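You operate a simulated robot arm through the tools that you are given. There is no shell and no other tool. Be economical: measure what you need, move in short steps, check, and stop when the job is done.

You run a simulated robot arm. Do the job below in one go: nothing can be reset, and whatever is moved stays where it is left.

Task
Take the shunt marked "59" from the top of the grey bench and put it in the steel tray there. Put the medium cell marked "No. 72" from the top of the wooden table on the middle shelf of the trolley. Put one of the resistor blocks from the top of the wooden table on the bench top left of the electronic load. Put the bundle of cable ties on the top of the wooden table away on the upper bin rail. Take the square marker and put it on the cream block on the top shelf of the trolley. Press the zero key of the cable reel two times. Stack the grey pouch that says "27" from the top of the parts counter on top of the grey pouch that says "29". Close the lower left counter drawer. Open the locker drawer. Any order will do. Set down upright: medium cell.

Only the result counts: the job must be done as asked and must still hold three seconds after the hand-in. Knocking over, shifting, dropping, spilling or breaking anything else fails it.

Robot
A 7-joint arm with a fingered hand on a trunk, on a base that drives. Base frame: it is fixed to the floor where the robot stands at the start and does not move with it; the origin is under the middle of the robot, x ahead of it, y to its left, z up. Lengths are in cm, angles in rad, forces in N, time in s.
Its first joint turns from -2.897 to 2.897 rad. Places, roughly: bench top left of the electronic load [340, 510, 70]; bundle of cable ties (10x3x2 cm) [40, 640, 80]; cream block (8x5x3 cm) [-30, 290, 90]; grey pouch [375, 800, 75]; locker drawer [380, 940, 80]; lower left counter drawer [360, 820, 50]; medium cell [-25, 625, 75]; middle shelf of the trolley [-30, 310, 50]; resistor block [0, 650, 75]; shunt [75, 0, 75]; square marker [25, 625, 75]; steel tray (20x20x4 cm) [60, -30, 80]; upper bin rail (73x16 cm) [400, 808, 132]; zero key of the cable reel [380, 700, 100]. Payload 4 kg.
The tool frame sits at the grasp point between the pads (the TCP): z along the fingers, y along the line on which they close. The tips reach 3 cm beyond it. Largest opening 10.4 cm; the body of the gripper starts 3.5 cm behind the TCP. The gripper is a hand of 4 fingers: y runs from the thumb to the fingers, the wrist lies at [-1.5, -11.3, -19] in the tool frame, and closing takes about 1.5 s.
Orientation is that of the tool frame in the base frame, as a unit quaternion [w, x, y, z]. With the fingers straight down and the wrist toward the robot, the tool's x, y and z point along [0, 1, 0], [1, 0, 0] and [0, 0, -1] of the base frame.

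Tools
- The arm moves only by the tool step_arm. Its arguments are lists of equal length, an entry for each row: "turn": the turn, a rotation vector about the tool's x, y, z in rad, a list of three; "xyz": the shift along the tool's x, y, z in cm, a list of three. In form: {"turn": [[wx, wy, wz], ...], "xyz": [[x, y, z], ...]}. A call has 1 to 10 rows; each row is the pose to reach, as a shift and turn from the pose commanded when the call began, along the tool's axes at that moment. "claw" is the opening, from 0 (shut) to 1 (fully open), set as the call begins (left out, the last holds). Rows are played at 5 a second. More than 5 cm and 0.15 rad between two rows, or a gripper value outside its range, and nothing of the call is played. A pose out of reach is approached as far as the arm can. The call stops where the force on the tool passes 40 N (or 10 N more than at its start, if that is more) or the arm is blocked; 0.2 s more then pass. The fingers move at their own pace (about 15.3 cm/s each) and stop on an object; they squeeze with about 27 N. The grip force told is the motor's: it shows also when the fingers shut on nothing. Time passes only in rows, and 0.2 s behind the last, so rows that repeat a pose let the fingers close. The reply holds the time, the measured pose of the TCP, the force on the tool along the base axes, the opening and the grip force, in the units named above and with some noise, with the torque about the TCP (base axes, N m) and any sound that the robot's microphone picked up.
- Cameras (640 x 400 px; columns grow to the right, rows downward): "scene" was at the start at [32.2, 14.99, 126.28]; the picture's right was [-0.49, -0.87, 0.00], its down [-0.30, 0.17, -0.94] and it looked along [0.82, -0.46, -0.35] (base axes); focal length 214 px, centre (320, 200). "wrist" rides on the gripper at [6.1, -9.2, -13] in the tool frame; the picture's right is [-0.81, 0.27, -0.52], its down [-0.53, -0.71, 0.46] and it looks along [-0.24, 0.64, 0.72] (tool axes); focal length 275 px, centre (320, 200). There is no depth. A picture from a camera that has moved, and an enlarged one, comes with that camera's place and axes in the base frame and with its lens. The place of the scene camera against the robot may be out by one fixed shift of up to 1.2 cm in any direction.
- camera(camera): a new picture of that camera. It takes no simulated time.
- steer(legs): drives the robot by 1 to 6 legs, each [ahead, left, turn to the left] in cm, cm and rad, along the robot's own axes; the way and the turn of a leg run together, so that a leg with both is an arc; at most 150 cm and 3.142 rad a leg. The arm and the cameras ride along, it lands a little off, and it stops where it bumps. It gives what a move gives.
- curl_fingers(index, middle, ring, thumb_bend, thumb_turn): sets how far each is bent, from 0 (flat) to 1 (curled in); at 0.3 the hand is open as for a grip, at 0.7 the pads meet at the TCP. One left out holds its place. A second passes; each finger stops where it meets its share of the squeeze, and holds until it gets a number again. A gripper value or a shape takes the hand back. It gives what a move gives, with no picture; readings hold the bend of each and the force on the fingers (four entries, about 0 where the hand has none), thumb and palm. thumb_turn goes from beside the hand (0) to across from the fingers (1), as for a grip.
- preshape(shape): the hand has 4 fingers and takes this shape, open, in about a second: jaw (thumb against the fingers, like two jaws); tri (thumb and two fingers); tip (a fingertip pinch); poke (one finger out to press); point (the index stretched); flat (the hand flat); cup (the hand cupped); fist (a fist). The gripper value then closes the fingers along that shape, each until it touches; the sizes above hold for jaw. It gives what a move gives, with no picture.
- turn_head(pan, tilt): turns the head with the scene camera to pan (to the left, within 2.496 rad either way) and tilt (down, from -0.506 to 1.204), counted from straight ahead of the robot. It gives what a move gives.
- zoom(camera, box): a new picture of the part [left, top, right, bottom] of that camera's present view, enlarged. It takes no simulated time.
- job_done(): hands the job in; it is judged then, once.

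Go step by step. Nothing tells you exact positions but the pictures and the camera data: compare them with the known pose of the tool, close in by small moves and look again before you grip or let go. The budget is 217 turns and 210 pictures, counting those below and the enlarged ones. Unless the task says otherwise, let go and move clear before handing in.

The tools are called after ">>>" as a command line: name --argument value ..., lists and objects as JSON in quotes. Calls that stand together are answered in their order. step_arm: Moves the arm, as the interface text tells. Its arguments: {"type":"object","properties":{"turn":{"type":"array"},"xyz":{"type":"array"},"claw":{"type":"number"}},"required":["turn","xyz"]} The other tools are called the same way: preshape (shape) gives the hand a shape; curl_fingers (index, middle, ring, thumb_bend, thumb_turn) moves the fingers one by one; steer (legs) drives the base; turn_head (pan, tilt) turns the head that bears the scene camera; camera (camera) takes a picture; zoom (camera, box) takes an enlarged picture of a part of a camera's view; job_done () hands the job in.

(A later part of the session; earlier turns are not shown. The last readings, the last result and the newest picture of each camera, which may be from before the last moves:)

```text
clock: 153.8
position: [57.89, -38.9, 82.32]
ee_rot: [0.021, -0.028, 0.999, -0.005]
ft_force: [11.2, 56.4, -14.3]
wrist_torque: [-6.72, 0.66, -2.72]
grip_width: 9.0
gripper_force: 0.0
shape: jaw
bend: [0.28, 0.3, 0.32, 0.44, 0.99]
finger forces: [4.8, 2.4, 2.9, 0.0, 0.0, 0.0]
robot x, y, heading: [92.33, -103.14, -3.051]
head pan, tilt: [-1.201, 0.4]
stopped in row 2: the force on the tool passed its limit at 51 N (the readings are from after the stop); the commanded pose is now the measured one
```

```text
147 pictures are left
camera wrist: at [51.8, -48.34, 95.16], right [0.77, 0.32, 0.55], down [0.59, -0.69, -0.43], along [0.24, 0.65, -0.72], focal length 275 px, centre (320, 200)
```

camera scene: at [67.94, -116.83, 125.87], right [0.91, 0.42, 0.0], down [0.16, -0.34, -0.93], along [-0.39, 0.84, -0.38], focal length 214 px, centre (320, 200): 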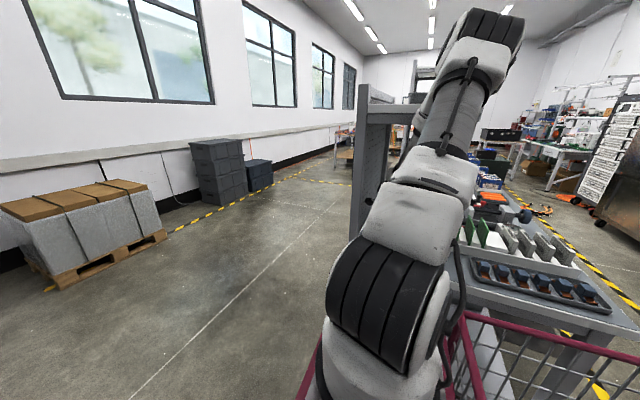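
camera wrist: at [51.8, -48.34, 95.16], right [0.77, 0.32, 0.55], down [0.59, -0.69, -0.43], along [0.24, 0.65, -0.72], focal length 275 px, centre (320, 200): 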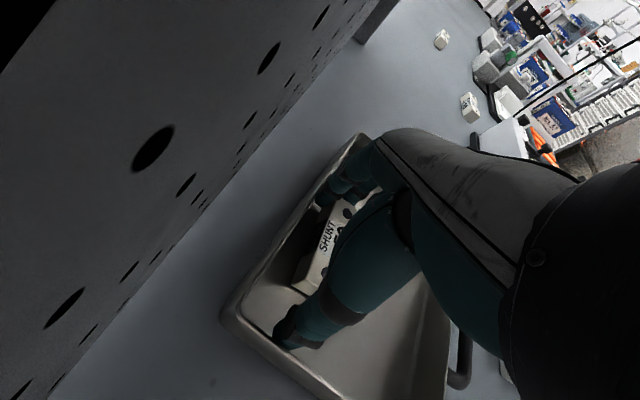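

>>> steer --legs '[[-3, 0, 0]]'

>>> camera --camera "wrist"

>>> turn_head --pan -1.5 --tilt 0.3

>>> camera --camera "scene"

```text
clock: 154.5
position: [57.95, -38.79, 82.32]
ee_rot: [0.02, -0.026, 0.999, -0.004]
ft_force: [3.4, 41.1, -16.3]
wrist_torque: [-4.18, -0.45, -2.32]
grip_width: 9.01
gripper_force: 0.0
shape: jaw
bend: [0.28, 0.3, 0.32, 0.44, 0.99]
finger forces: [3.3, 2.5, 2.9, 0.0, 0.0, 0.0]
robot x, y, heading: [92.84, -102.97, -3.049]
head pan, tilt: [-1.201, 0.4]
stopped in leg 1: the force on the tool passed its limit at 86 N (the readings are from after the stop); the commanded pose is now the measured one
```

```text
146 pictures are left
camera wrist: at [51.79, -48.33, 95.17], right [0.77, 0.32, 0.55], down [0.59, -0.69, -0.43], along [0.24, 0.65, -0.72], focal length 275 px, centre (320, 200)
```

wrist: 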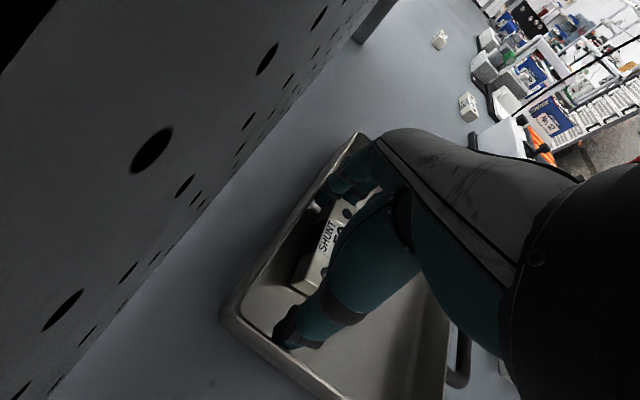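

```text
clock: 155.3
position: [58.0, -38.96, 82.37]
ee_rot: [0.019, -0.027, 0.999, -0.004]
ft_force: [-9.3, 56.9, -28.9]
wrist_torque: [-5.17, -3.08, -4.9]
grip_width: 9.0
gripper_force: 0.1
shape: jaw
bend: [0.28, 0.3, 0.32, 0.44, 0.99]
finger forces: [3.7, 2.4, 2.8, 0.1, 0.1, 0.0]
robot x, y, heading: [92.68, -102.69, -3.052]
head pan, tilt: [-1.499, 0.3]
```

```text
145 pictures are left
camera scene: at [68.77, -116.51, 126.67], right [0.99, 0.16, 0.0], down [0.05, -0.29, -0.96], along [-0.15, 0.94, -0.29], focal length 214 px, centre (320, 200)
```

scene: 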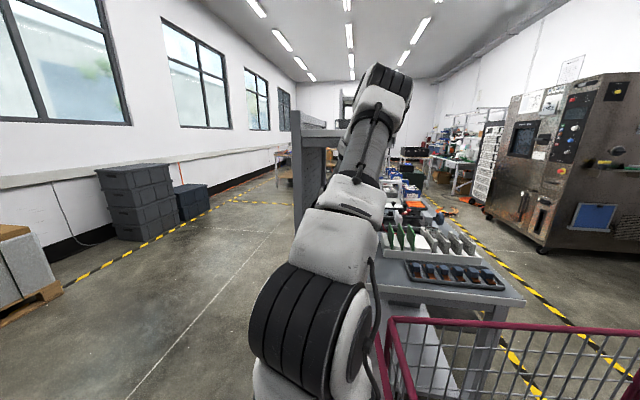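

>>> step_arm --turn '[[0, 0, 0], [0, 0, 0], [0, 0, 0], [0, 0, 0]]' --xyz '[[0, 1.0, 0], [0, 2, 0], [-1, 2.5, 0], [-2, 2.5, 0]]'

```text
clock: 156.5
position: [57.27, -37.36, 82.86]
ee_rot: [0.02, -0.039, 0.999, -0.003]
ft_force: [0.0, -0.3, -2.5]
wrist_torque: [-0.06, 0.04, -0.02]
grip_width: 8.99
gripper_force: 0.1
shape: jaw
bend: [0.28, 0.3, 0.32, 0.44, 0.99]
finger forces: [3.8, 2.3, 2.9, 0.1, 0.0, 0.0]
robot x, y, heading: [91.29, -103.24, -3.033]
head pan, tilt: [-1.499, 0.3]
stopped in row 4: the arm was blocked; the commanded pose is now the measured one
```

>>> step_arm --turn '[[0, 0, 0], [0, 0, 0], [0, 0, 0], [0, 0, 0]]' --xyz '[[-0.5, 0, -0.5], [-1, 0, -1], [-1.5, 0, -2], [-2, 0, -3.5]]'

>>> camera --camera "wrist"

>>> turn_head --pan -1.5 --tilt 0.1

>>> zoom --camera "scene" --box '[240, 60, 460, 260]'

```text
clock: 157.5
position: [59.21, -36.81, 85.69]
ee_rot: [0.019, -0.037, 0.999, -0.008]
ft_force: [-0.4, 0.5, 0.2]
wrist_torque: [-0.01, 0.02, 0.02]
grip_width: 8.81
gripper_force: 0.0
shape: jaw
bend: [0.27, 0.33, 0.31, 0.44, 0.99]
finger forces: [0.1, 0.1, 0.0, 0.0, 0.0, 0.1]
robot x, y, heading: [91.05, -102.73, -3.03]
head pan, tilt: [-1.499, 0.3]
```

```text
144 pictures are left
camera wrist: at [53.43, -46.21, 98.71], right [0.77, 0.34, 0.54], down [0.6, -0.68, -0.42], along [0.22, 0.65, -0.73], focal length 275 px, centre (320, 200)
```

wrist: 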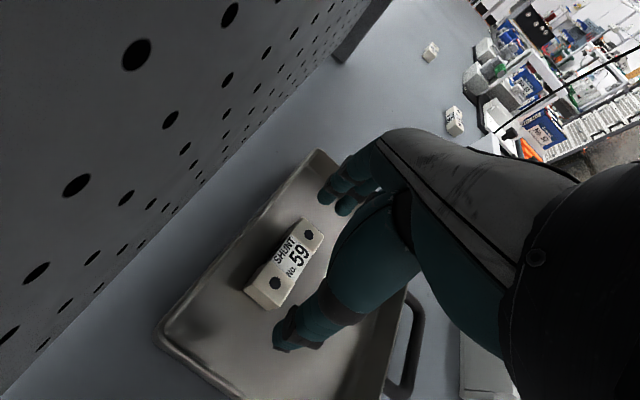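

```text
clock: 158.2
position: [59.36, -36.64, 85.95]
ee_rot: [0.019, -0.038, 0.999, -0.007]
ft_force: [-0.1, 0.2, 0.7]
wrist_torque: [0.0, 0.0, 0.02]
grip_width: 8.87
gripper_force: 0.0
shape: jaw
bend: [0.27, 0.33, 0.31, 0.44, 0.99]
finger forces: [0.1, 0.0, 0.0, 0.0, 0.0, 0.0]
robot x, y, heading: [91.23, -103.05, -3.033]
head pan, tilt: [-1.499, 0.099]
```

```text
2.00 times, centred on (350, 160) of scene
camera zoom: at [67.93, -116.86, 128.6], right [0.98, 0.18, 0.0], down [0.02, -0.1, -0.99], along [-0.18, 0.98, -0.1], focal length 429 px, centre (260, 280)
```

zoom: 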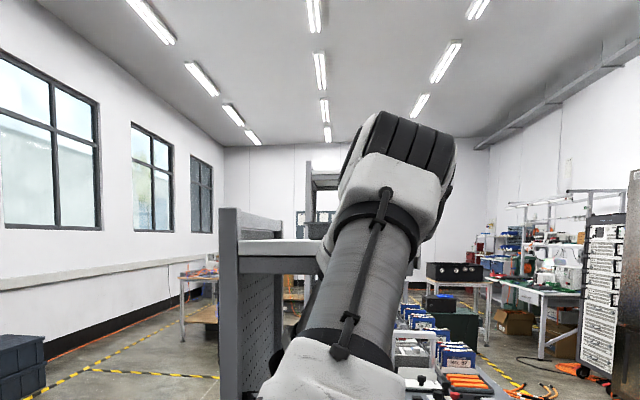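

>>> step_arm --turn '[[0, 0, 0], [0, 0, 0], [0, 0, 0], [0, 0, 0], [0, 0, 0], [0, 0, 0], [0, 0, 0], [0, 0, 0]]' --xyz '[[-2, 0, -2], [-5, 0, -4], [-8.5, 0, -6], [-11, -3, -7], [-11, -7, -8], [-11, -11.5, -9], [-11, -16, -11], [-11, -20, -13]]'

>>> camera --camera "wrist"

```text
clock: 160.0
position: [71.19, -51.71, 97.73]
ee_rot: [0.018, -0.037, 0.999, -0.006]
ft_force: [1.0, -0.2, -0.4]
wrist_torque: [0.02, 0.01, 0.02]
grip_width: 8.85
gripper_force: 0.1
shape: jaw
bend: [0.27, 0.33, 0.31, 0.44, 0.99]
finger forces: [0.1, 0.0, 0.0, 0.1, 0.1, 0.1]
out of reach, approached as far as the arm can: row 8
robot x, y, heading: [91.07, -103.09, -3.027]
head pan, tilt: [-1.499, 0.099]
```

```text
142 pictures are left
camera wrist: at [65.24, -61.33, 110.72], right [0.77, 0.34, 0.54], down [0.6, -0.68, -0.43], along [0.22, 0.65, -0.72], focal length 275 px, centre (320, 200)
```

wrist: 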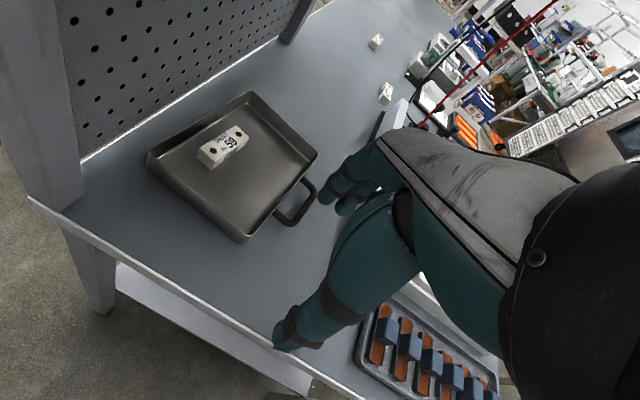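

>>> step_arm --turn '[[0, 0, 0], [0, 0, 0], [0, 0, 0], [0, 0, 0]]' --xyz '[[0, -2, -4], [0, -4, -8], [0, -7, -12], [0, -11, -15]]' --claw 1.0

>>> steer --legs '[[0, 0, -0.11]]'

```text
clock: 161.0
position: [71.42, -62.59, 112.78]
ee_rot: [0.018, -0.037, 0.999, -0.005]
ft_force: [0.2, -0.1, -0.5]
wrist_torque: [0.0, 0.03, 0.0]
grip_width: 10.4
gripper_force: 0.0
shape: jaw
bend: [0.3, 0.3, 0.3, 0.3, 0.98]
finger forces: [0.0, 0.1, 0.0, 0.0, 0.1, 0.0]
out of reach, approached as far as the arm can: row 1
robot x, y, heading: [90.93, -102.76, -3.033]
head pan, tilt: [-1.499, 0.099]
```

```text
clock: 162.0
position: [76.09, -60.74, 112.72]
ee_rot: [0.018, 0.018, 1.0, -0.006]
ft_force: [0.2, -0.9, 0.0]
wrist_torque: [0.01, -0.01, 0.01]
grip_width: 10.38
gripper_force: 0.1
shape: jaw
bend: [0.3, 0.3, 0.3, 0.3, 0.98]
finger forces: [0.0, 0.0, 0.0, 0.0, 0.0, 0.0]
robot x, y, heading: [91.35, -102.82, 3.134]
head pan, tilt: [-1.499, 0.099]
```

>>> steer --legs '[[0, 2, 0], [80, 0, 0], [75, 0, 0], [0, -60, 0], [0, 0, -1.564]]'

>>> turn_head --pan 0.0 --tilt 0.2

>>> camera --camera "scene"

```text
clock: 177.1
position: [-22.54, -27.52, 112.67]
ee_rot: [0.008, 0.707, 0.707, -0.018]
ft_force: [0.6, 0.0, 0.1]
wrist_torque: [0.01, -0.02, -0.02]
grip_width: 10.37
gripper_force: 0.0
shape: jaw
bend: [0.3, 0.3, 0.3, 0.3, 0.98]
finger forces: [0.0, 0.1, 0.1, 0.1, 0.0, 0.1]
robot x, y, heading: [-64.35, -44.22, 1.603]
head pan, tilt: [-1.499, 0.099]
```

```text
clock: 178.7
position: [-22.6, -27.53, 112.78]
ee_rot: [0.009, 0.707, 0.707, -0.018]
ft_force: [-0.3, -0.4, -0.5]
wrist_torque: [0.04, 0.0, 0.03]
grip_width: 10.39
gripper_force: 0.0
shape: jaw
bend: [0.3, 0.3, 0.3, 0.3, 0.98]
finger forces: [0.0, 0.1, 0.1, 0.0, 0.0, 0.0]
robot x, y, heading: [-64.53, -44.42, 1.604]
head pan, tilt: [0.0, 0.201]
```

```text
141 pictures are left
camera scene: at [-85.21, -12.06, 127.7], right [1.0, 0.03, 0.0], down [0.01, -0.2, -0.98], along [-0.03, 0.98, -0.2], focal length 214 px, centre (320, 200)
```

scene: 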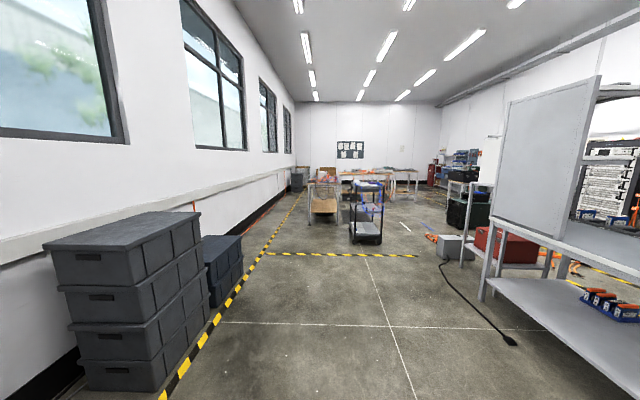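

>>> steer --legs '[[0, 45, -0.03], [150, 0, 0], [120, 0, 0]]'

>>> turn_head --pan -0.6 --tilt 0.3

>>> camera --camera "scene"

```text
clock: 193.8
position: [-67.89, 233.68, 112.68]
ee_rot: [0.008, 0.72, 0.694, -0.018]
ft_force: [1.0, 0.5, 0.2]
wrist_torque: [0.01, 0.03, 0.0]
grip_width: 10.4
gripper_force: 0.1
shape: jaw
bend: [0.3, 0.3, 0.3, 0.3, 0.98]
finger forces: [0.1, 0.0, 0.0, 0.0, 0.0, 0.0]
robot x, y, heading: [-110.07, 218.57, 1.567]
head pan, tilt: [0.0, 0.201]
```

```text
clock: 194.8
position: [-67.97, 233.56, 112.74]
ee_rot: [0.009, 0.72, 0.694, -0.018]
ft_force: [0.1, 0.1, 0.3]
wrist_torque: [-0.01, 0.01, 0.03]
grip_width: 10.38
gripper_force: 0.0
shape: jaw
bend: [0.3, 0.3, 0.3, 0.3, 0.98]
finger forces: [0.0, 0.0, 0.0, 0.0, 0.0, 0.0]
robot x, y, heading: [-110.41, 218.3, 1.567]
head pan, tilt: [-0.6, 0.3]
```

```text
140 pictures are left
camera scene: at [-124.71, 249.81, 126.77], right [0.82, -0.57, 0.0], down [-0.17, -0.24, -0.96], along [0.54, 0.79, -0.3], focal length 214 px, centre (320, 200)
```

scene: 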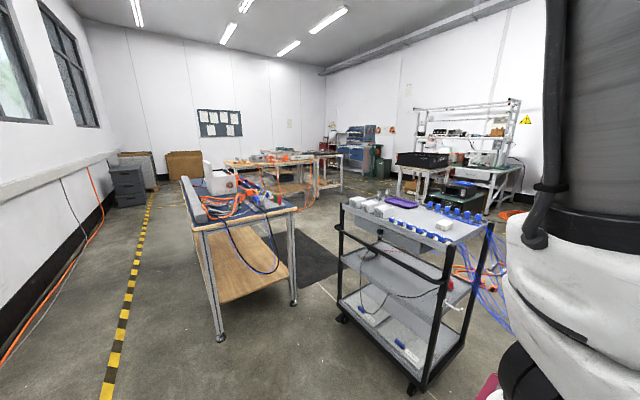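

>>> zoom --camera "scene" --box '[320, 170, 520, 295]'

>>> zoom --camera "scene" --box '[180, 130, 380, 255]'

```text
3.20 times, centred on (420, 232) of scene
camera zoom: at [-124.71, 249.81, 126.77], right [0.82, -0.57, 0.0], down [-0.17, -0.24, -0.96], along [0.54, 0.79, -0.3], focal length 686 px, centre (0, 96)
```

zoom: 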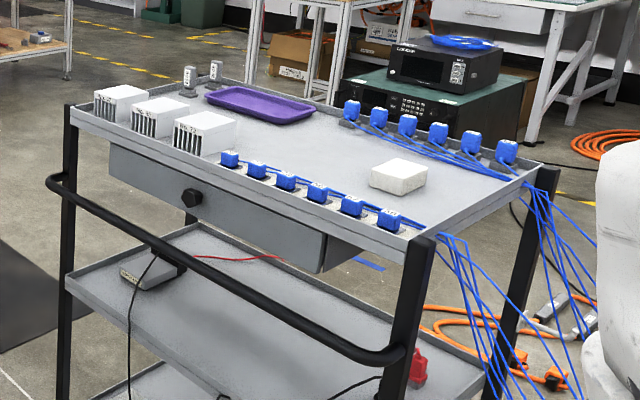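

```text
3.20 times, centred on (280, 192) of scene
camera zoom: at [-124.71, 249.81, 126.77], right [0.82, -0.57, 0.0], down [-0.17, -0.24, -0.96], along [0.54, 0.79, -0.3], focal length 686 px, centre (448, 224)
```

zoom: 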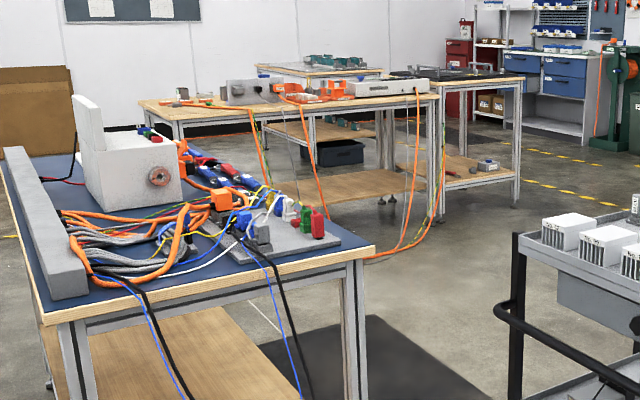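

>>> steer --legs '[[0, 52, 0], [130, 0, 0]]'

>>> turn_head --pan -0.5 --tilt 0.3

>>> camera --camera "scene"

```text
clock: 197.5
position: [-108.09, 238.26, 112.73]
ee_rot: [0.01, 0.69, 0.724, -0.016]
ft_force: [-0.5, 0.2, -0.3]
wrist_torque: [-0.02, 0.0, 0.02]
grip_width: 10.4
gripper_force: 0.0
shape: jaw
bend: [0.3, 0.3, 0.3, 0.3, 0.98]
finger forces: [0.0, 0.0, 0.0, 0.0, 0.0, 0.1]
robot x, y, heading: [-148.81, 219.29, 1.652]
head pan, tilt: [-0.6, 0.3]
stopped in leg 1: the robot was blocked; the commanded pose is now the measured one
```

```text
clock: 198.2
position: [-108.09, 238.34, 112.73]
ee_rot: [0.009, 0.689, 0.725, -0.017]
ft_force: [0.3, -0.1, 0.1]
wrist_torque: [-0.04, -0.04, 0.02]
grip_width: 10.39
gripper_force: 0.2
shape: jaw
bend: [0.3, 0.3, 0.3, 0.3, 0.98]
finger forces: [0.0, 0.0, 0.1, 0.0, 0.0, 0.0]
robot x, y, heading: [-148.92, 219.59, 1.656]
head pan, tilt: [-0.499, 0.3]
```

```text
137 pictures are left
camera scene: at [-166.85, 249.94, 126.77], right [0.91, -0.41, 0.0], down [-0.12, -0.27, -0.96], along [0.39, 0.87, -0.3], focal length 214 px, centre (320, 200)
```

scene: 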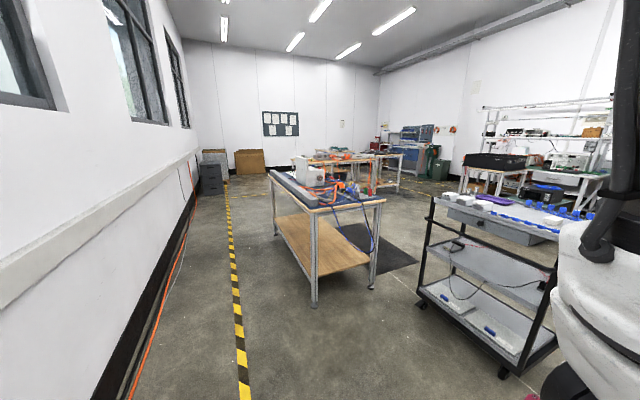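

>>> steer --legs '[[0, -8, 0], [10, 0, -0.085]]'

>>> turn_head --pan 2.3 --tilt 0.5

>>> camera --camera "scene"

```text
clock: 200.0
position: [-98.82, 245.53, 112.71]
ee_rot: [0.008, 0.719, 0.695, -0.018]
ft_force: [0.6, 1.0, -0.3]
wrist_torque: [0.05, 0.03, 0.0]
grip_width: 10.39
gripper_force: 0.0
shape: jaw
bend: [0.3, 0.3, 0.3, 0.3, 0.98]
finger forces: [0.2, 0.0, 0.0, 0.0, 0.1, 0.0]
robot x, y, heading: [-141.14, 230.34, 1.573]
head pan, tilt: [-0.499, 0.3]
```

```text
clock: 202.5
position: [-98.8, 245.56, 112.8]
ee_rot: [0.008, 0.719, 0.694, -0.018]
ft_force: [0.2, 0.5, 1.1]
wrist_torque: [0.01, 0.01, 0.01]
grip_width: 10.39
gripper_force: 0.0
shape: jaw
bend: [0.3, 0.3, 0.3, 0.3, 0.98]
finger forces: [0.0, 0.1, 0.1, 0.1, 0.0, 0.1]
robot x, y, heading: [-141.06, 230.18, 1.567]
head pan, tilt: [2.3, 0.499]
```

```text
136 pictures are left
camera scene: at [-167.72, 247.76, 124.93], right [-0.67, 0.75, 0.0], down [0.36, 0.32, -0.88], along [-0.66, -0.58, -0.48], focal length 214 px, centre (320, 200)
```

scene: 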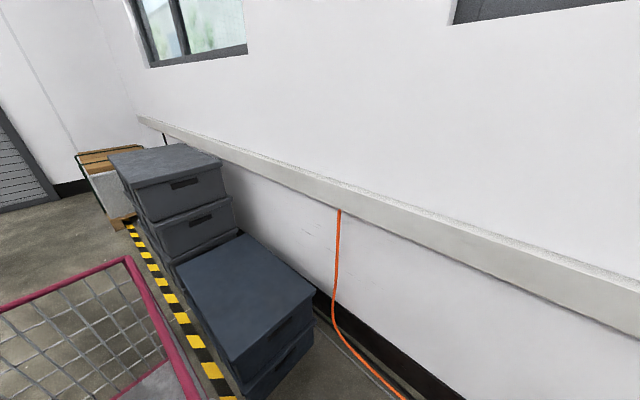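

>>> steer --legs '[[60, 0, 0], [0, 26, 0], [135, 0, 0]]'

>>> turn_head --pan -0.6 --tilt 0.35

>>> camera --camera "scene"

```text
clock: 213.6
position: [-123.92, 435.78, 112.73]
ee_rot: [0.008, 0.724, 0.69, -0.017]
ft_force: [0.8, 0.8, -0.5]
wrist_torque: [-0.01, -0.02, 0.02]
grip_width: 10.41
gripper_force: 0.1
shape: jaw
bend: [0.3, 0.3, 0.3, 0.3, 0.98]
finger forces: [0.0, 0.0, 0.0, 0.0, 0.0, 0.0]
robot x, y, heading: [-166.33, 421.44, 1.556]
head pan, tilt: [2.3, 0.499]
```

```text
clock: 216.1
position: [-123.82, 435.75, 112.66]
ee_rot: [0.009, 0.724, 0.69, -0.018]
ft_force: [0.9, 0.7, -0.1]
wrist_torque: [0.01, -0.02, 0.01]
grip_width: 10.36
gripper_force: 0.1
shape: jaw
bend: [0.3, 0.3, 0.3, 0.3, 0.98]
finger forces: [0.0, 0.0, 0.0, 0.0, 0.0, 0.0]
robot x, y, heading: [-166.26, 421.31, 1.556]
head pan, tilt: [-0.6, 0.351]
```

```text
135 pictures are left
camera scene: at [-180.53, 452.6, 126.29], right [0.82, -0.58, 0.0], down [-0.2, -0.28, -0.94], along [0.54, 0.77, -0.34], focal length 214 px, centre (320, 200)
```

scene: 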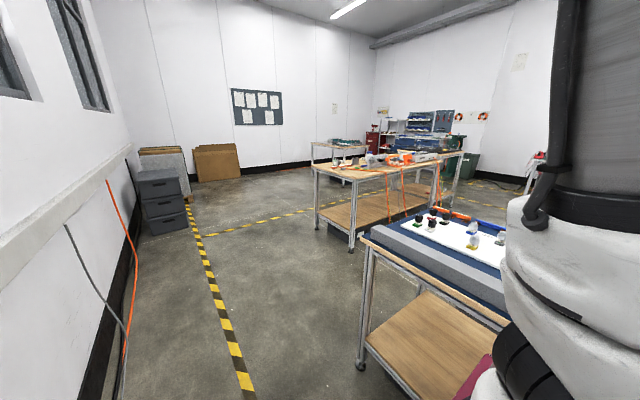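

>>> steer --legs '[[140, 0, 0.015], [30, 0, 0], [130, -48, 0], [0, 0, -3.13]]'

>>> turn_head --pan 0.6 --tilt 0.4

>>> camera --camera "scene"

```text
clock: 238.5
position: [-163.5, 704.49, 112.82]
ee_rot: [0.017, -0.702, 0.712, 0.008]
ft_force: [0.8, -0.8, -0.6]
wrist_torque: [-0.02, -0.02, 0.01]
grip_width: 10.41
gripper_force: 0.1
shape: jaw
bend: [0.3, 0.3, 0.3, 0.3, 0.98]
finger forces: [0.1, 0.0, 0.0, 0.1, 0.0, 0.0]
robot x, y, heading: [-121.96, 720.34, -1.55]
head pan, tilt: [-0.6, 0.351]
```

```text
clock: 239.9
position: [-163.55, 704.45, 112.62]
ee_rot: [0.018, -0.702, 0.712, 0.008]
ft_force: [-0.2, -0.8, -0.1]
wrist_torque: [-0.02, -0.01, 0.02]
grip_width: 10.41
gripper_force: 0.1
shape: jaw
bend: [0.3, 0.3, 0.3, 0.3, 0.98]
finger forces: [0.0, 0.0, 0.1, 0.0, 0.0, 0.0]
robot x, y, heading: [-121.56, 720.54, -1.55]
head pan, tilt: [0.6, 0.4]
```

```text
134 pictures are left
camera scene: at [-95.71, 689.08, 125.84], right [-0.81, -0.58, 0.0], down [-0.23, 0.32, -0.92], along [0.54, -0.75, -0.39], focal length 214 px, centre (320, 200)
```

scene: 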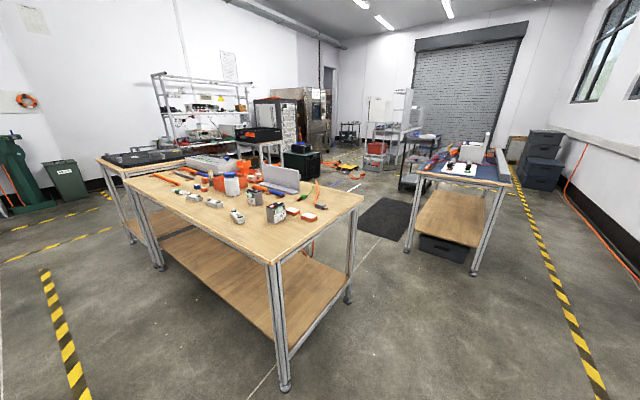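

>>> zoom --camera "scene" --box '[150, 140, 350, 265]'

```text
3.20 times, centred on (250, 202) of scene
camera zoom: at [-95.71, 689.08, 125.84], right [-0.81, -0.58, 0.0], down [-0.23, 0.32, -0.92], along [0.54, -0.75, -0.39], focal length 686 px, centre (544, 192)
```

zoom: 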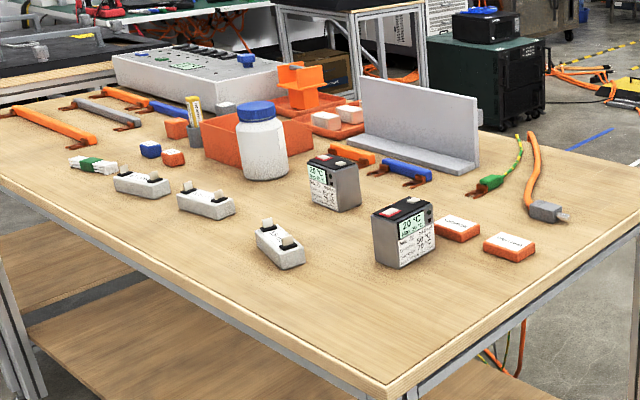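

>>> steer --legs '[[0, 0, -0.02], [0, 105, 0]]'

>>> turn_head --pan 0.0 --tilt 0.6

>>> camera --camera "scene"

>>> zoom --camera "scene" --box '[200, 140, 440, 290]'

```text
clock: 245.7
position: [-58.67, 705.37, 112.58]
ee_rot: [0.017, -0.694, 0.719, 0.009]
ft_force: [-0.4, -0.1, 0.6]
wrist_torque: [-0.02, -0.03, -0.01]
grip_width: 10.39
gripper_force: 0.0
shape: jaw
bend: [0.3, 0.3, 0.3, 0.3, 0.98]
finger forces: [0.0, 0.0, 0.0, 0.0, 0.0, 0.1]
robot x, y, heading: [-16.27, 720.74, -1.576]
head pan, tilt: [0.6, 0.4]
```

```text
clock: 246.7
position: [-58.66, 705.49, 112.77]
ee_rot: [0.017, -0.694, 0.72, 0.009]
ft_force: [0.3, 0.5, 0.1]
wrist_torque: [-0.01, 0.0, 0.03]
grip_width: 10.38
gripper_force: 0.1
shape: jaw
bend: [0.3, 0.3, 0.3, 0.3, 0.98]
finger forces: [0.0, 0.0, 0.0, 0.0, 0.1, 0.0]
robot x, y, heading: [-16.11, 720.68, -1.575]
head pan, tilt: [0.0, 0.6]
```

```text
132 pictures are left
camera scene: at [3.57, 687.16, 124.02], right [-1.0, 0.0, 0.0], down [0.0, 0.56, -0.83], along [0.0, -0.83, -0.56], focal length 214 px, centre (320, 200)
```

scene: 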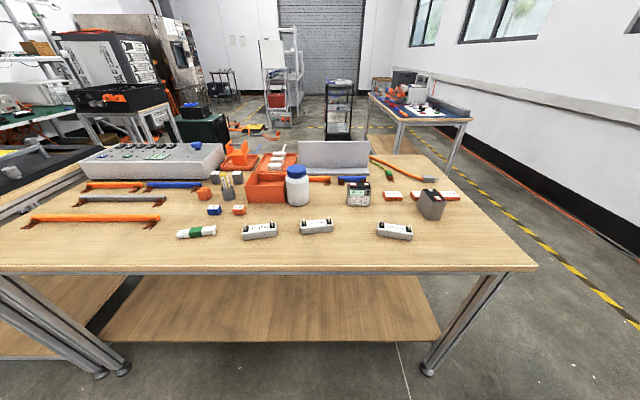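

```text
2.67 times, centred on (320, 215) of scene
camera zoom: at [3.57, 687.16, 124.02], right [-1.0, 0.0, 0.0], down [0.0, 0.56, -0.83], along [0.0, -0.83, -0.56], focal length 572 px, centre (320, 160)
```

zoom: 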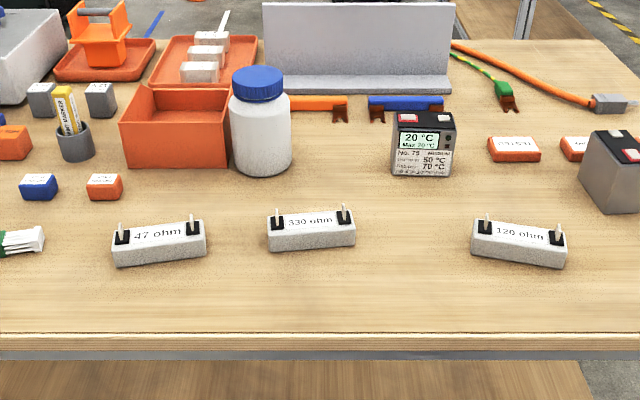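

>>> zoom --camera "scene" --box '[340, 165, 460, 240]'

>>> zoom --camera "scene" --box '[170, 150, 290, 245]'

```text
5.33 times, centred on (400, 202) of scene
camera zoom: at [3.57, 687.16, 124.02], right [-1.0, 0.0, 0.0], down [0.0, 0.56, -0.83], along [0.0, -0.83, -0.56], focal length 1144 px, centre (-107, 187)
```

zoom: 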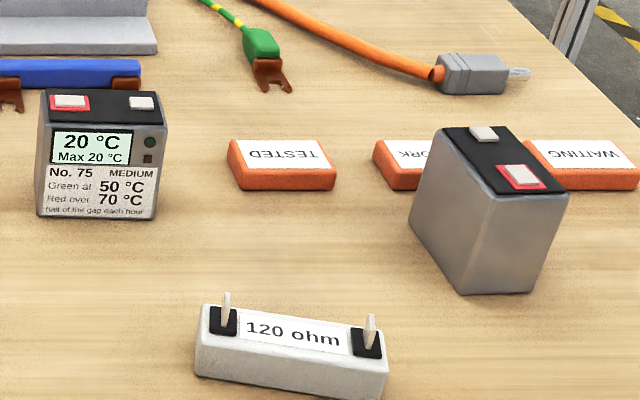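

```text
4.21 times, centred on (230, 198) of scene
camera zoom: at [3.57, 687.16, 124.02], right [-1.0, 0.0, 0.0], down [0.0, 0.56, -0.83], along [0.0, -0.83, -0.56], focal length 903 px, centre (699, 210)
```

zoom: 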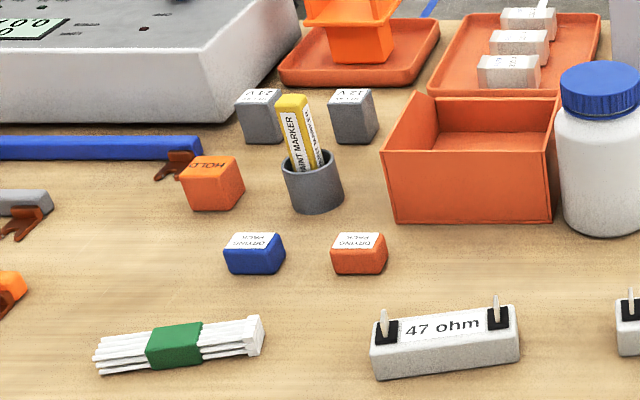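

Table items are clear: cell 72 at about (-32,630), resistors, ties, and a square paint marker in a cup. I'll swing the arm to the front for the cell.

>>> step_arm --turn '[[0, 0, -0.145], [0, 0, -0.29], [0, 0, -0.435], [0, 0, -0.58], [0, 0, -0.725], [0, 0, -0.87], [0, 0, -1.015], [0, 0, -1.16], [0, 0, -1.305], [0, 0, -1.45]]' --xyz '[[4.2, -0.25, 0], [8.4, -0.5, 0], [12.6, -0.8, 0], [16.8, -1.0, 0], [21, -1.3, 0], [24.5, -3.8, 0], [28, -6.3, 0], [31.5, -8.9, 0], [35, -11.4, 0], [38.5, -13.9, 0]]'

>>> camera --camera "wrist"

```text
clock: 248.8
position: [-46.07, 666.26, 111.37]
ee_rot: [-0.019, 0.997, -0.077, 0.004]
ft_force: [0.3, -0.6, 0.1]
wrist_torque: [0.01, -0.02, 0.03]
grip_width: 10.4
gripper_force: 0.0
shape: jaw
bend: [0.3, 0.3, 0.3, 0.3, 0.98]
finger forces: [0.0, 0.1, 0.0, 0.0, 0.0, 0.0]
robot x, y, heading: [-16.2, 720.54, -1.574]
head pan, tilt: [0.0, 0.6]
```

```text
128 pictures are left
camera wrist: at [-38.75, 673.79, 124.8], right [-0.85, -0.16, 0.5], down [-0.41, 0.8, -0.43], along [-0.33, -0.57, -0.75], focal length 275 px, centre (320, 200)
```

wrist: 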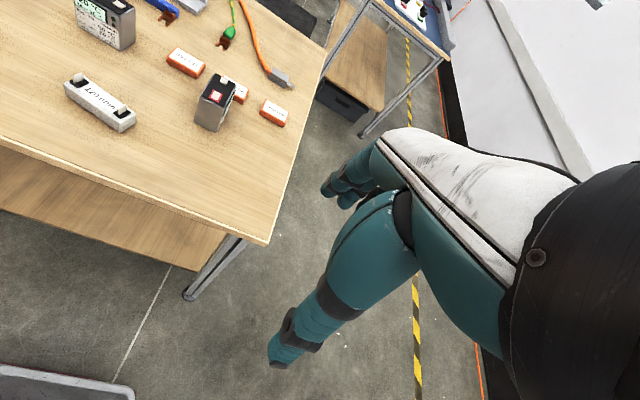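

>>> step_arm --turn '[[0, 0, 0], [0, 0, -0.03], [0, 0, -0.06], [-0.01, 0, -0.09], [-0.02, 0, -0.12], [-0.03, -0.005, -0.15], [-0.038, -0.005, -0.153], [-0.038, -0.005, -0.153], [-0.038, -0.005, -0.153]]' --xyz '[[2.1, 3.6, 0.6], [4.2, 7.2, 1.2], [6.4, 10.9, 2.0], [8.5, 14.6, 3], [10.7, 18.2, 4.2], [12.8, 21.9, 5.8], [14.9, 25.5, 7.6], [17.1, 29.2, 9.6], [19.2, 32.8, 11.5]]'

>>> camera --camera "wrist"

```text
clock: 250.8
position: [-32.54, 631.59, 98.94]
ee_rot: [0.002, 1.0, -0.004, 0.002]
ft_force: [-0.4, -0.4, 0.5]
wrist_torque: [-0.02, -0.02, -0.02]
grip_width: 10.38
gripper_force: 0.0
shape: jaw
bend: [0.3, 0.3, 0.3, 0.3, 0.98]
finger forces: [0.0, 0.1, 0.0, 0.0, 0.0, 0.0]
robot x, y, heading: [-15.96, 720.59, -1.576]
head pan, tilt: [0.0, 0.6]
```

```text
127 pictures are left
camera wrist: at [-26.32, 640.7, 111.94], right [-0.81, -0.27, 0.52], down [-0.53, 0.72, -0.46], along [-0.25, -0.64, -0.72], focal length 275 px, centre (320, 200)
```

wrist: 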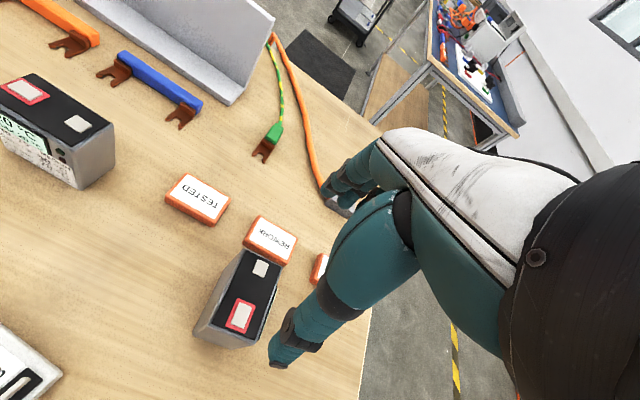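

>>> step_arm --turn '[[0, 0, 0], [0, 0, 0], [0, 0, 0]]' --xyz '[[0.5, -0.7, 2], [1.0, -1.4, 4.5], [1.0, -1.4, 6]]'

>>> camera --camera "wrist"

```text
clock: 251.7
position: [-31.15, 632.82, 92.75]
ee_rot: [0.0, 1.0, -0.003, 0.001]
ft_force: [0.3, -0.3, -0.2]
wrist_torque: [-0.01, -0.02, 0.01]
grip_width: 10.39
gripper_force: 0.0
shape: jaw
bend: [0.3, 0.3, 0.3, 0.3, 0.98]
finger forces: [0.1, 0.1, 0.0, 0.1, 0.0, 0.0]
robot x, y, heading: [-16.39, 720.56, -1.579]
head pan, tilt: [0.0, 0.6]
```

```text
126 pictures are left
camera wrist: at [-25.01, 641.95, 105.85], right [-0.81, -0.27, 0.51], down [-0.53, 0.72, -0.46], along [-0.24, -0.64, -0.73], focal length 275 px, centre (320, 200)
```

wrist: 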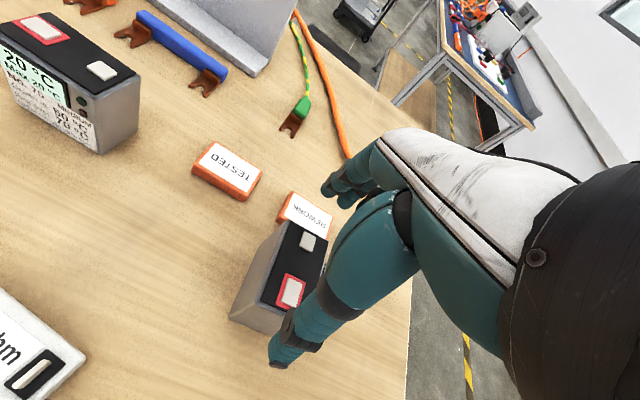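

>>> step_arm --turn '[[0, 0, 0], [0, 0, 0], [0, 0, 0]]' --xyz '[[0.6, 0, 1], [0.6, 0, 3.5], [0.6, 0, 5.5]]'

>>> camera --camera "wrist"

```text
clock: 252.4
position: [-30.69, 632.63, 87.52]
ee_rot: [0.001, 1.0, -0.002, 0.002]
ft_force: [-1.2, 0.3, 0.4]
wrist_torque: [0.01, 0.0, 0.03]
grip_width: 10.36
gripper_force: 0.2
shape: jaw
bend: [0.3, 0.3, 0.3, 0.3, 0.98]
finger forces: [0.0, 0.1, 0.0, 0.1, 0.0, 0.0]
robot x, y, heading: [-16.69, 720.58, -1.575]
head pan, tilt: [0.0, 0.6]
```

```text
125 pictures are left
camera wrist: at [-24.58, 641.8, 100.49], right [-0.81, -0.27, 0.51], down [-0.53, 0.72, -0.46], along [-0.24, -0.64, -0.72], focal length 275 px, centre (320, 200)
```

wrist: 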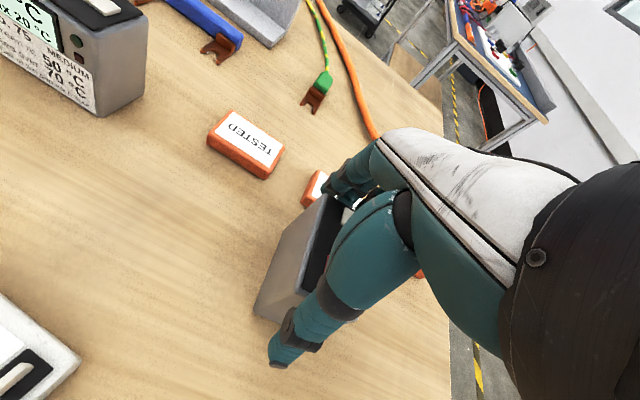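

>>> step_arm --turn '[[0, 0, 0], [0, 0, 0], [0, 0, 0], [0, 0, 0], [0, 0, 0], [0, 0, 0], [0, 0, 0], [0, 0, 0]]' --xyz '[[0, 0, 0.3], [0, 0, 0.3], [0, 0, 0.3], [0, 0, 0.3], [0, 0, 0.3], [0, 0, 0.3], [0, 0, 0.3], [0, 0, 0.3]]' --claw 0.0

>>> step_arm --turn '[[0, 0, 0], [0, 0, 0], [0, 0, 0], [0, 0, 0]]' --xyz '[[0, 0, -1], [0, 0, -3], [0, 0, -7], [0, 0, -11]]'

>>> camera --camera "wrist"

```text
clock: 254.2
position: [-30.6, 632.82, 87.28]
ee_rot: [0.0, 1.0, -0.003, 0.002]
ft_force: [-2.1, -0.9, 7.4]
wrist_torque: [-0.12, 0.06, 0.11]
grip_width: 6.87
gripper_force: 27.5
shape: jaw
bend: [0.27, 0.37, 0.33, 0.63, 1.0]
finger forces: [14.3, 8.3, 3.9, 0.0, 24.8, 0.0]
robot x, y, heading: [-16.45, 720.6, -1.577]
head pan, tilt: [0.0, 0.6]
```

```text
clock: 255.2
position: [-30.6, 632.7, 98.09]
ee_rot: [-0.001, 1.0, -0.003, 0.003]
ft_force: [-0.4, -0.2, -5.1]
wrist_torque: [0.02, -0.04, 0.02]
grip_width: 6.86
gripper_force: 26.7
shape: jaw
bend: [0.27, 0.37, 0.34, 0.63, 0.99]
finger forces: [14.4, 7.7, 3.3, 0.0, 25.2, 0.0]
robot x, y, heading: [-16.57, 720.52, -1.575]
head pan, tilt: [0.0, 0.6]
```

```text
124 pictures are left
camera wrist: at [-24.54, 641.77, 111.13], right [-0.81, -0.27, 0.51], down [-0.53, 0.72, -0.46], along [-0.24, -0.64, -0.73], focal length 275 px, centre (320, 200)
```

wrist: 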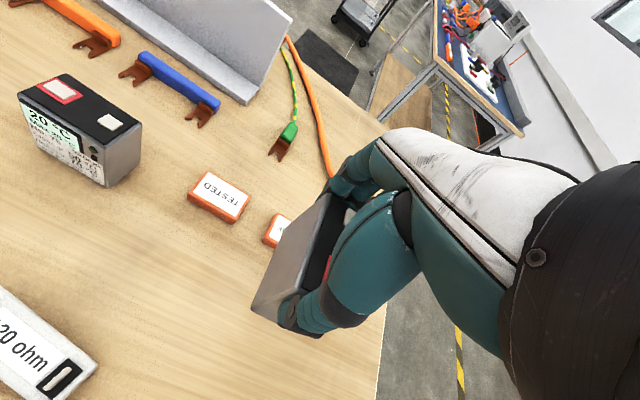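

>>> step_arm --turn '[[0, 0, 0], [0, 0, 0], [0, 0, 0], [0, 0, 0], [0, 0, 0], [0, 0, 0]]' --xyz '[[0, -3, -3.5], [0, -6, -7], [0, -10, -10], [0, -14, -12], [0, -18, -14], [0, -22, -15]]'

>>> steer --legs '[[0, -105, 0], [130, -45, 0]]'

```text
clock: 256.6
position: [-30.53, 654.76, 113.22]
ee_rot: [0.001, 1.0, -0.001, 0.003]
ft_force: [-0.2, 0.0, -5.8]
wrist_torque: [0.0, -0.08, 0.01]
grip_width: 6.88
gripper_force: 27.1
shape: jaw
bend: [0.27, 0.37, 0.34, 0.63, 0.99]
finger forces: [14.4, 7.8, 3.4, 0.1, 25.5, 0.1]
robot x, y, heading: [-16.6, 720.52, -1.575]
head pan, tilt: [0.0, 0.6]
```

```text
clock: 268.5
position: [-180.35, 524.48, 113.24]
ee_rot: [0.001, 1.0, 0.001, 0.003]
ft_force: [1.5, 0.4, -5.2]
wrist_torque: [0.0, -0.04, 0.0]
grip_width: 6.86
gripper_force: 27.0
shape: jaw
bend: [0.27, 0.37, 0.34, 0.63, 0.99]
finger forces: [14.3, 7.8, 3.5, 0.0, 25.4, 0.0]
robot x, y, heading: [-166.35, 590.52, -1.57]
head pan, tilt: [0.0, 0.6]
```

>>> steer --legs '[[145, 0, 0], [145, 0, 0], [0, 38, 0], [150, 0, 0], [20, 60, 0], [0, 0, 3.135]]'

>>> turn_head --pan -0.2 --tilt 0.35

>>> camera --camera "scene"

```text
clock: 302.0
position: [-61.31, 186.44, 113.12]
ee_rot: [-0.003, 0.06, 0.998, 0.0]
ft_force: [-0.2, 0.2, -4.7]
wrist_torque: [0.01, 0.06, 0.0]
grip_width: 6.84
gripper_force: 27.1
shape: jaw
bend: [0.28, 0.37, 0.34, 0.63, 0.99]
finger forces: [13.8, 7.3, 3.2, 0.0, 24.4, 0.1]
robot x, y, heading: [-83.22, 123.01, 1.454]
head pan, tilt: [0.0, 0.6]
```

```text
clock: 302.7
position: [-61.4, 186.4, 113.1]
ee_rot: [-0.003, 0.06, 0.998, 0.0]
ft_force: [-0.5, 0.1, -4.7]
wrist_torque: [-0.01, 0.0, 0.03]
grip_width: 6.83
gripper_force: 26.6
shape: jaw
bend: [0.28, 0.37, 0.35, 0.63, 0.99]
finger forces: [13.8, 7.4, 3.2, 0.0, 24.6, 0.0]
robot x, y, heading: [-82.91, 122.78, 1.454]
head pan, tilt: [-0.201, 0.351]
```

```text
123 pictures are left
camera scene: at [-96.97, 157.44, 126.28], right [0.95, -0.31, 0.0], down [-0.11, -0.33, -0.94], along [0.29, 0.89, -0.34], focal length 214 px, centre (320, 200)
```

scene: 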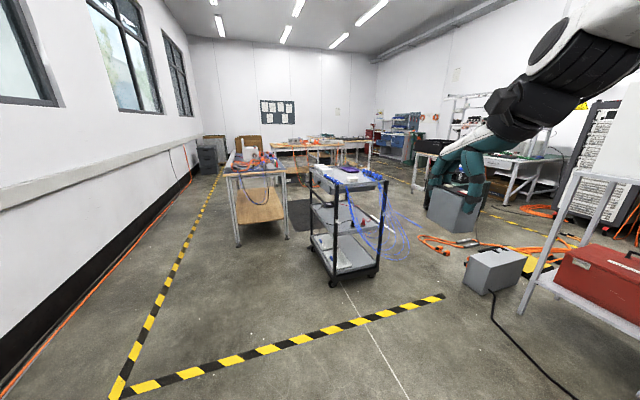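

>>> zoom --camera "scene" --box '[290, 150, 490, 290]'

```text
2.86 times, centred on (390, 220) of scene
camera zoom: at [-96.97, 157.44, 126.28], right [0.95, -0.31, 0.0], down [-0.11, -0.33, -0.94], along [0.29, 0.89, -0.34], focal length 613 px, centre (120, 143)
```

zoom: 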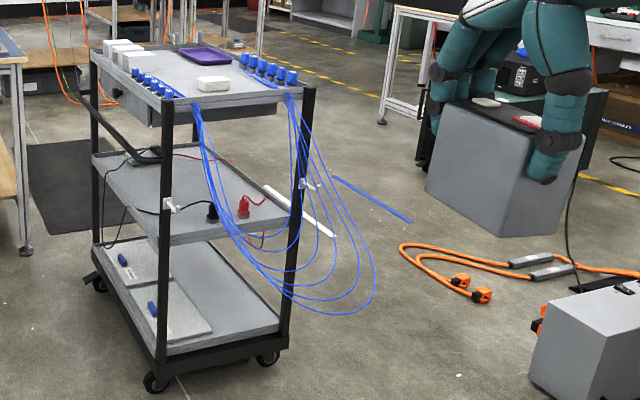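

The middle shelf has to be entered sideways under the handle, so I'll set the cell down briefly on the free part of the grey bench and regrip it with the hand horizontal.

>>> steer --legs '[[0, 0, -1.454], [68, -50, 0]]'

>>> turn_head --pan -0.1 --tilt 0.5

>>> camera --camera "scene"

```text
clock: 310.7
position: [53.37, 62.89, 113.03]
ee_rot: [-0.002, 0.698, 0.716, 0.002]
ft_force: [-0.8, -0.4, -5.2]
wrist_torque: [0.03, 0.03, 0.0]
grip_width: 6.78
gripper_force: 27.0
shape: jaw
bend: [0.28, 0.37, 0.35, 0.63, 0.99]
finger forces: [13.7, 7.3, 3.2, 0.0, 24.3, 0.0]
robot x, y, heading: [-12.58, 75.52, 0.023]
head pan, tilt: [-0.201, 0.351]
```

```text
clock: 311.4
position: [53.42, 63.09, 113.06]
ee_rot: [-0.001, 0.698, 0.716, 0.002]
ft_force: [0.2, 0.5, -4.8]
wrist_torque: [0.06, 0.01, 0.01]
grip_width: 6.81
gripper_force: 26.7
shape: jaw
bend: [0.28, 0.37, 0.35, 0.63, 0.99]
finger forces: [13.7, 7.3, 3.2, 0.1, 24.3, 0.1]
robot x, y, heading: [-12.54, 75.12, 0.027]
head pan, tilt: [-0.099, 0.499]
```

```text
121 pictures are left
camera scene: at [20.05, 94.78, 124.93], right [-0.07, -1.0, 0.0], down [-0.48, 0.04, -0.88], along [0.88, -0.07, -0.48], focal length 214 px, centre (320, 200)
```

scene: 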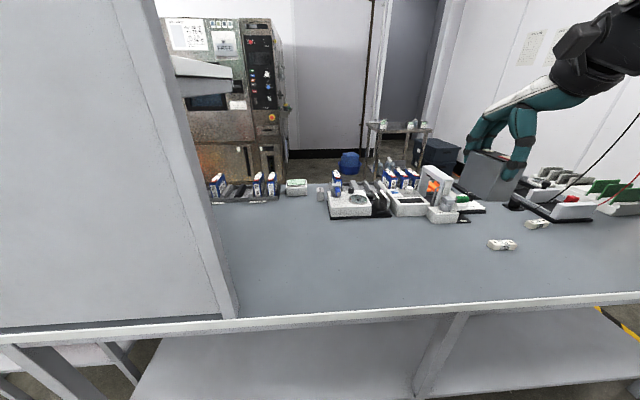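

>>> step_arm --turn '[[0, 0, 0], [0, 0, 0], [0, 0, 0], [0, 0, 0], [0, 0, 0], [0, 0, 0]]' --xyz '[[1.5, 1.5, 4], [3, 3.7, 8], [3, 3.7, 12], [3, 3.7, 16], [3, 3.7, 20], [3, 3.7, 23.5]]'

>>> step_arm --turn '[[0, 0, 0], [0, 0, 0], [0, 0, 0], [0, 0, 0], [0, 0, 0], [0, 0, 0]]' --xyz '[[0, 0, 0.6], [0, 0, 1.2], [0, 0, 1.8], [0, 0, 2.3], [0, 0, 2.8], [0, 0, 3.2]]'

>>> camera --camera "wrist"

```text
clock: 312.8
position: [57.08, 66.15, 89.54]
ee_rot: [-0.001, 0.699, 0.715, 0.001]
ft_force: [-0.5, -0.5, -4.0]
wrist_torque: [0.02, 0.04, -0.04]
grip_width: 6.79
gripper_force: 26.9
shape: jaw
bend: [0.28, 0.38, 0.35, 0.63, 0.98]
finger forces: [14.6, 7.3, 3.7, 0.0, 25.4, 0.1]
out of reach, approached as far as the arm can: row 4
robot x, y, heading: [-12.24, 75.21, 0.028]
head pan, tilt: [-0.099, 0.499]
```

```text
clock: 314.2
position: [56.98, 66.24, 86.46]
ee_rot: [-0.002, 0.699, 0.715, 0.001]
ft_force: [-0.8, -0.2, -4.8]
wrist_torque: [0.04, 0.02, 0.02]
grip_width: 6.78
gripper_force: 27.1
shape: jaw
bend: [0.28, 0.38, 0.35, 0.63, 0.98]
finger forces: [14.6, 7.3, 3.7, 0.0, 25.5, 0.0]
robot x, y, heading: [-12.62, 75.07, 0.026]
head pan, tilt: [-0.099, 0.499]
```

```text
120 pictures are left
camera wrist: at [47.63, 72.08, 99.46], right [0.29, -0.81, 0.51], down [-0.7, -0.55, -0.46], along [0.65, -0.23, -0.73], focal length 275 px, centre (320, 200)
```

wrist: 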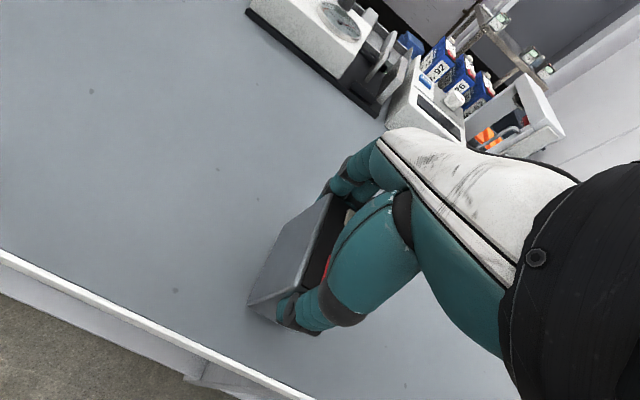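

Still hanging; I lower on until the cell meets the bench.

>>> step_arm --turn '[[0, 0, 0], [0, 0, 0], [0, 0, 0], [0, 0, 0], [0, 0, 0], [0, 0, 0]]' --xyz '[[0, 0, 0.3], [0, 0, 0.6], [0, 0, 0.9], [0, 0, 1.2], [0, 0, 1.5], [0, 0, 1.8]]'

```text
clock: 315.6
position: [57.24, 66.44, 84.89]
ee_rot: [0.0, 0.699, 0.715, 0.004]
ft_force: [-0.3, 4.9, 39.0]
wrist_torque: [0.11, -0.06, 0.1]
grip_width: 6.61
gripper_force: 27.3
shape: jaw
bend: [0.27, 0.37, 0.35, 0.63, 0.98]
finger forces: [15.1, 8.1, 4.0, 0.1, 27.6, 0.0]
robot x, y, heading: [-12.86, 75.52, 0.022]
head pan, tilt: [-0.099, 0.499]
```

>>> step_arm --turn '[[0, 0, 0], [0, 0, 0], [0, 0, 0], [0, 0, 0], [0, 0, 0], [0, 0, 0], [0, 0, 0], [0, 0, 0], [0, 0, 0]]' --xyz '[[0, 0, -0.2], [0, 0, -0.2], [0, 0, -0.2], [0, 0, -0.2], [0, 0, -0.2], [0, 0, -3], [0, 0, -7], [0, 0, -11], [0, -4, -14]]' --claw 1.0

>>> camera --camera "wrist"

```text
clock: 317.6
position: [53.3, 65.91, 98.82]
ee_rot: [-0.002, 0.703, 0.712, -0.001]
ft_force: [0.3, 7.3, 0.1]
wrist_torque: [-0.62, 0.04, -0.12]
grip_width: 10.38
gripper_force: 0.1
shape: jaw
bend: [0.3, 0.3, 0.3, 0.3, 0.97]
finger forces: [0.0, 0.0, 0.1, 0.0, 0.0, 0.0]
out of reach, approached as far as the arm can: row 9
robot x, y, heading: [-12.43, 75.2, 0.024]
head pan, tilt: [-0.099, 0.499]
```

```text
119 pictures are left
camera wrist: at [44.26, 71.78, 111.96], right [0.29, -0.81, 0.51], down [-0.71, -0.54, -0.45], along [0.65, -0.23, -0.73], focal length 275 px, centre (320, 200)
```

wrist: 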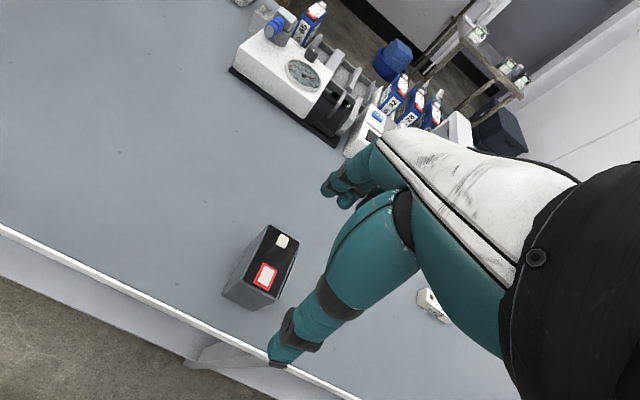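

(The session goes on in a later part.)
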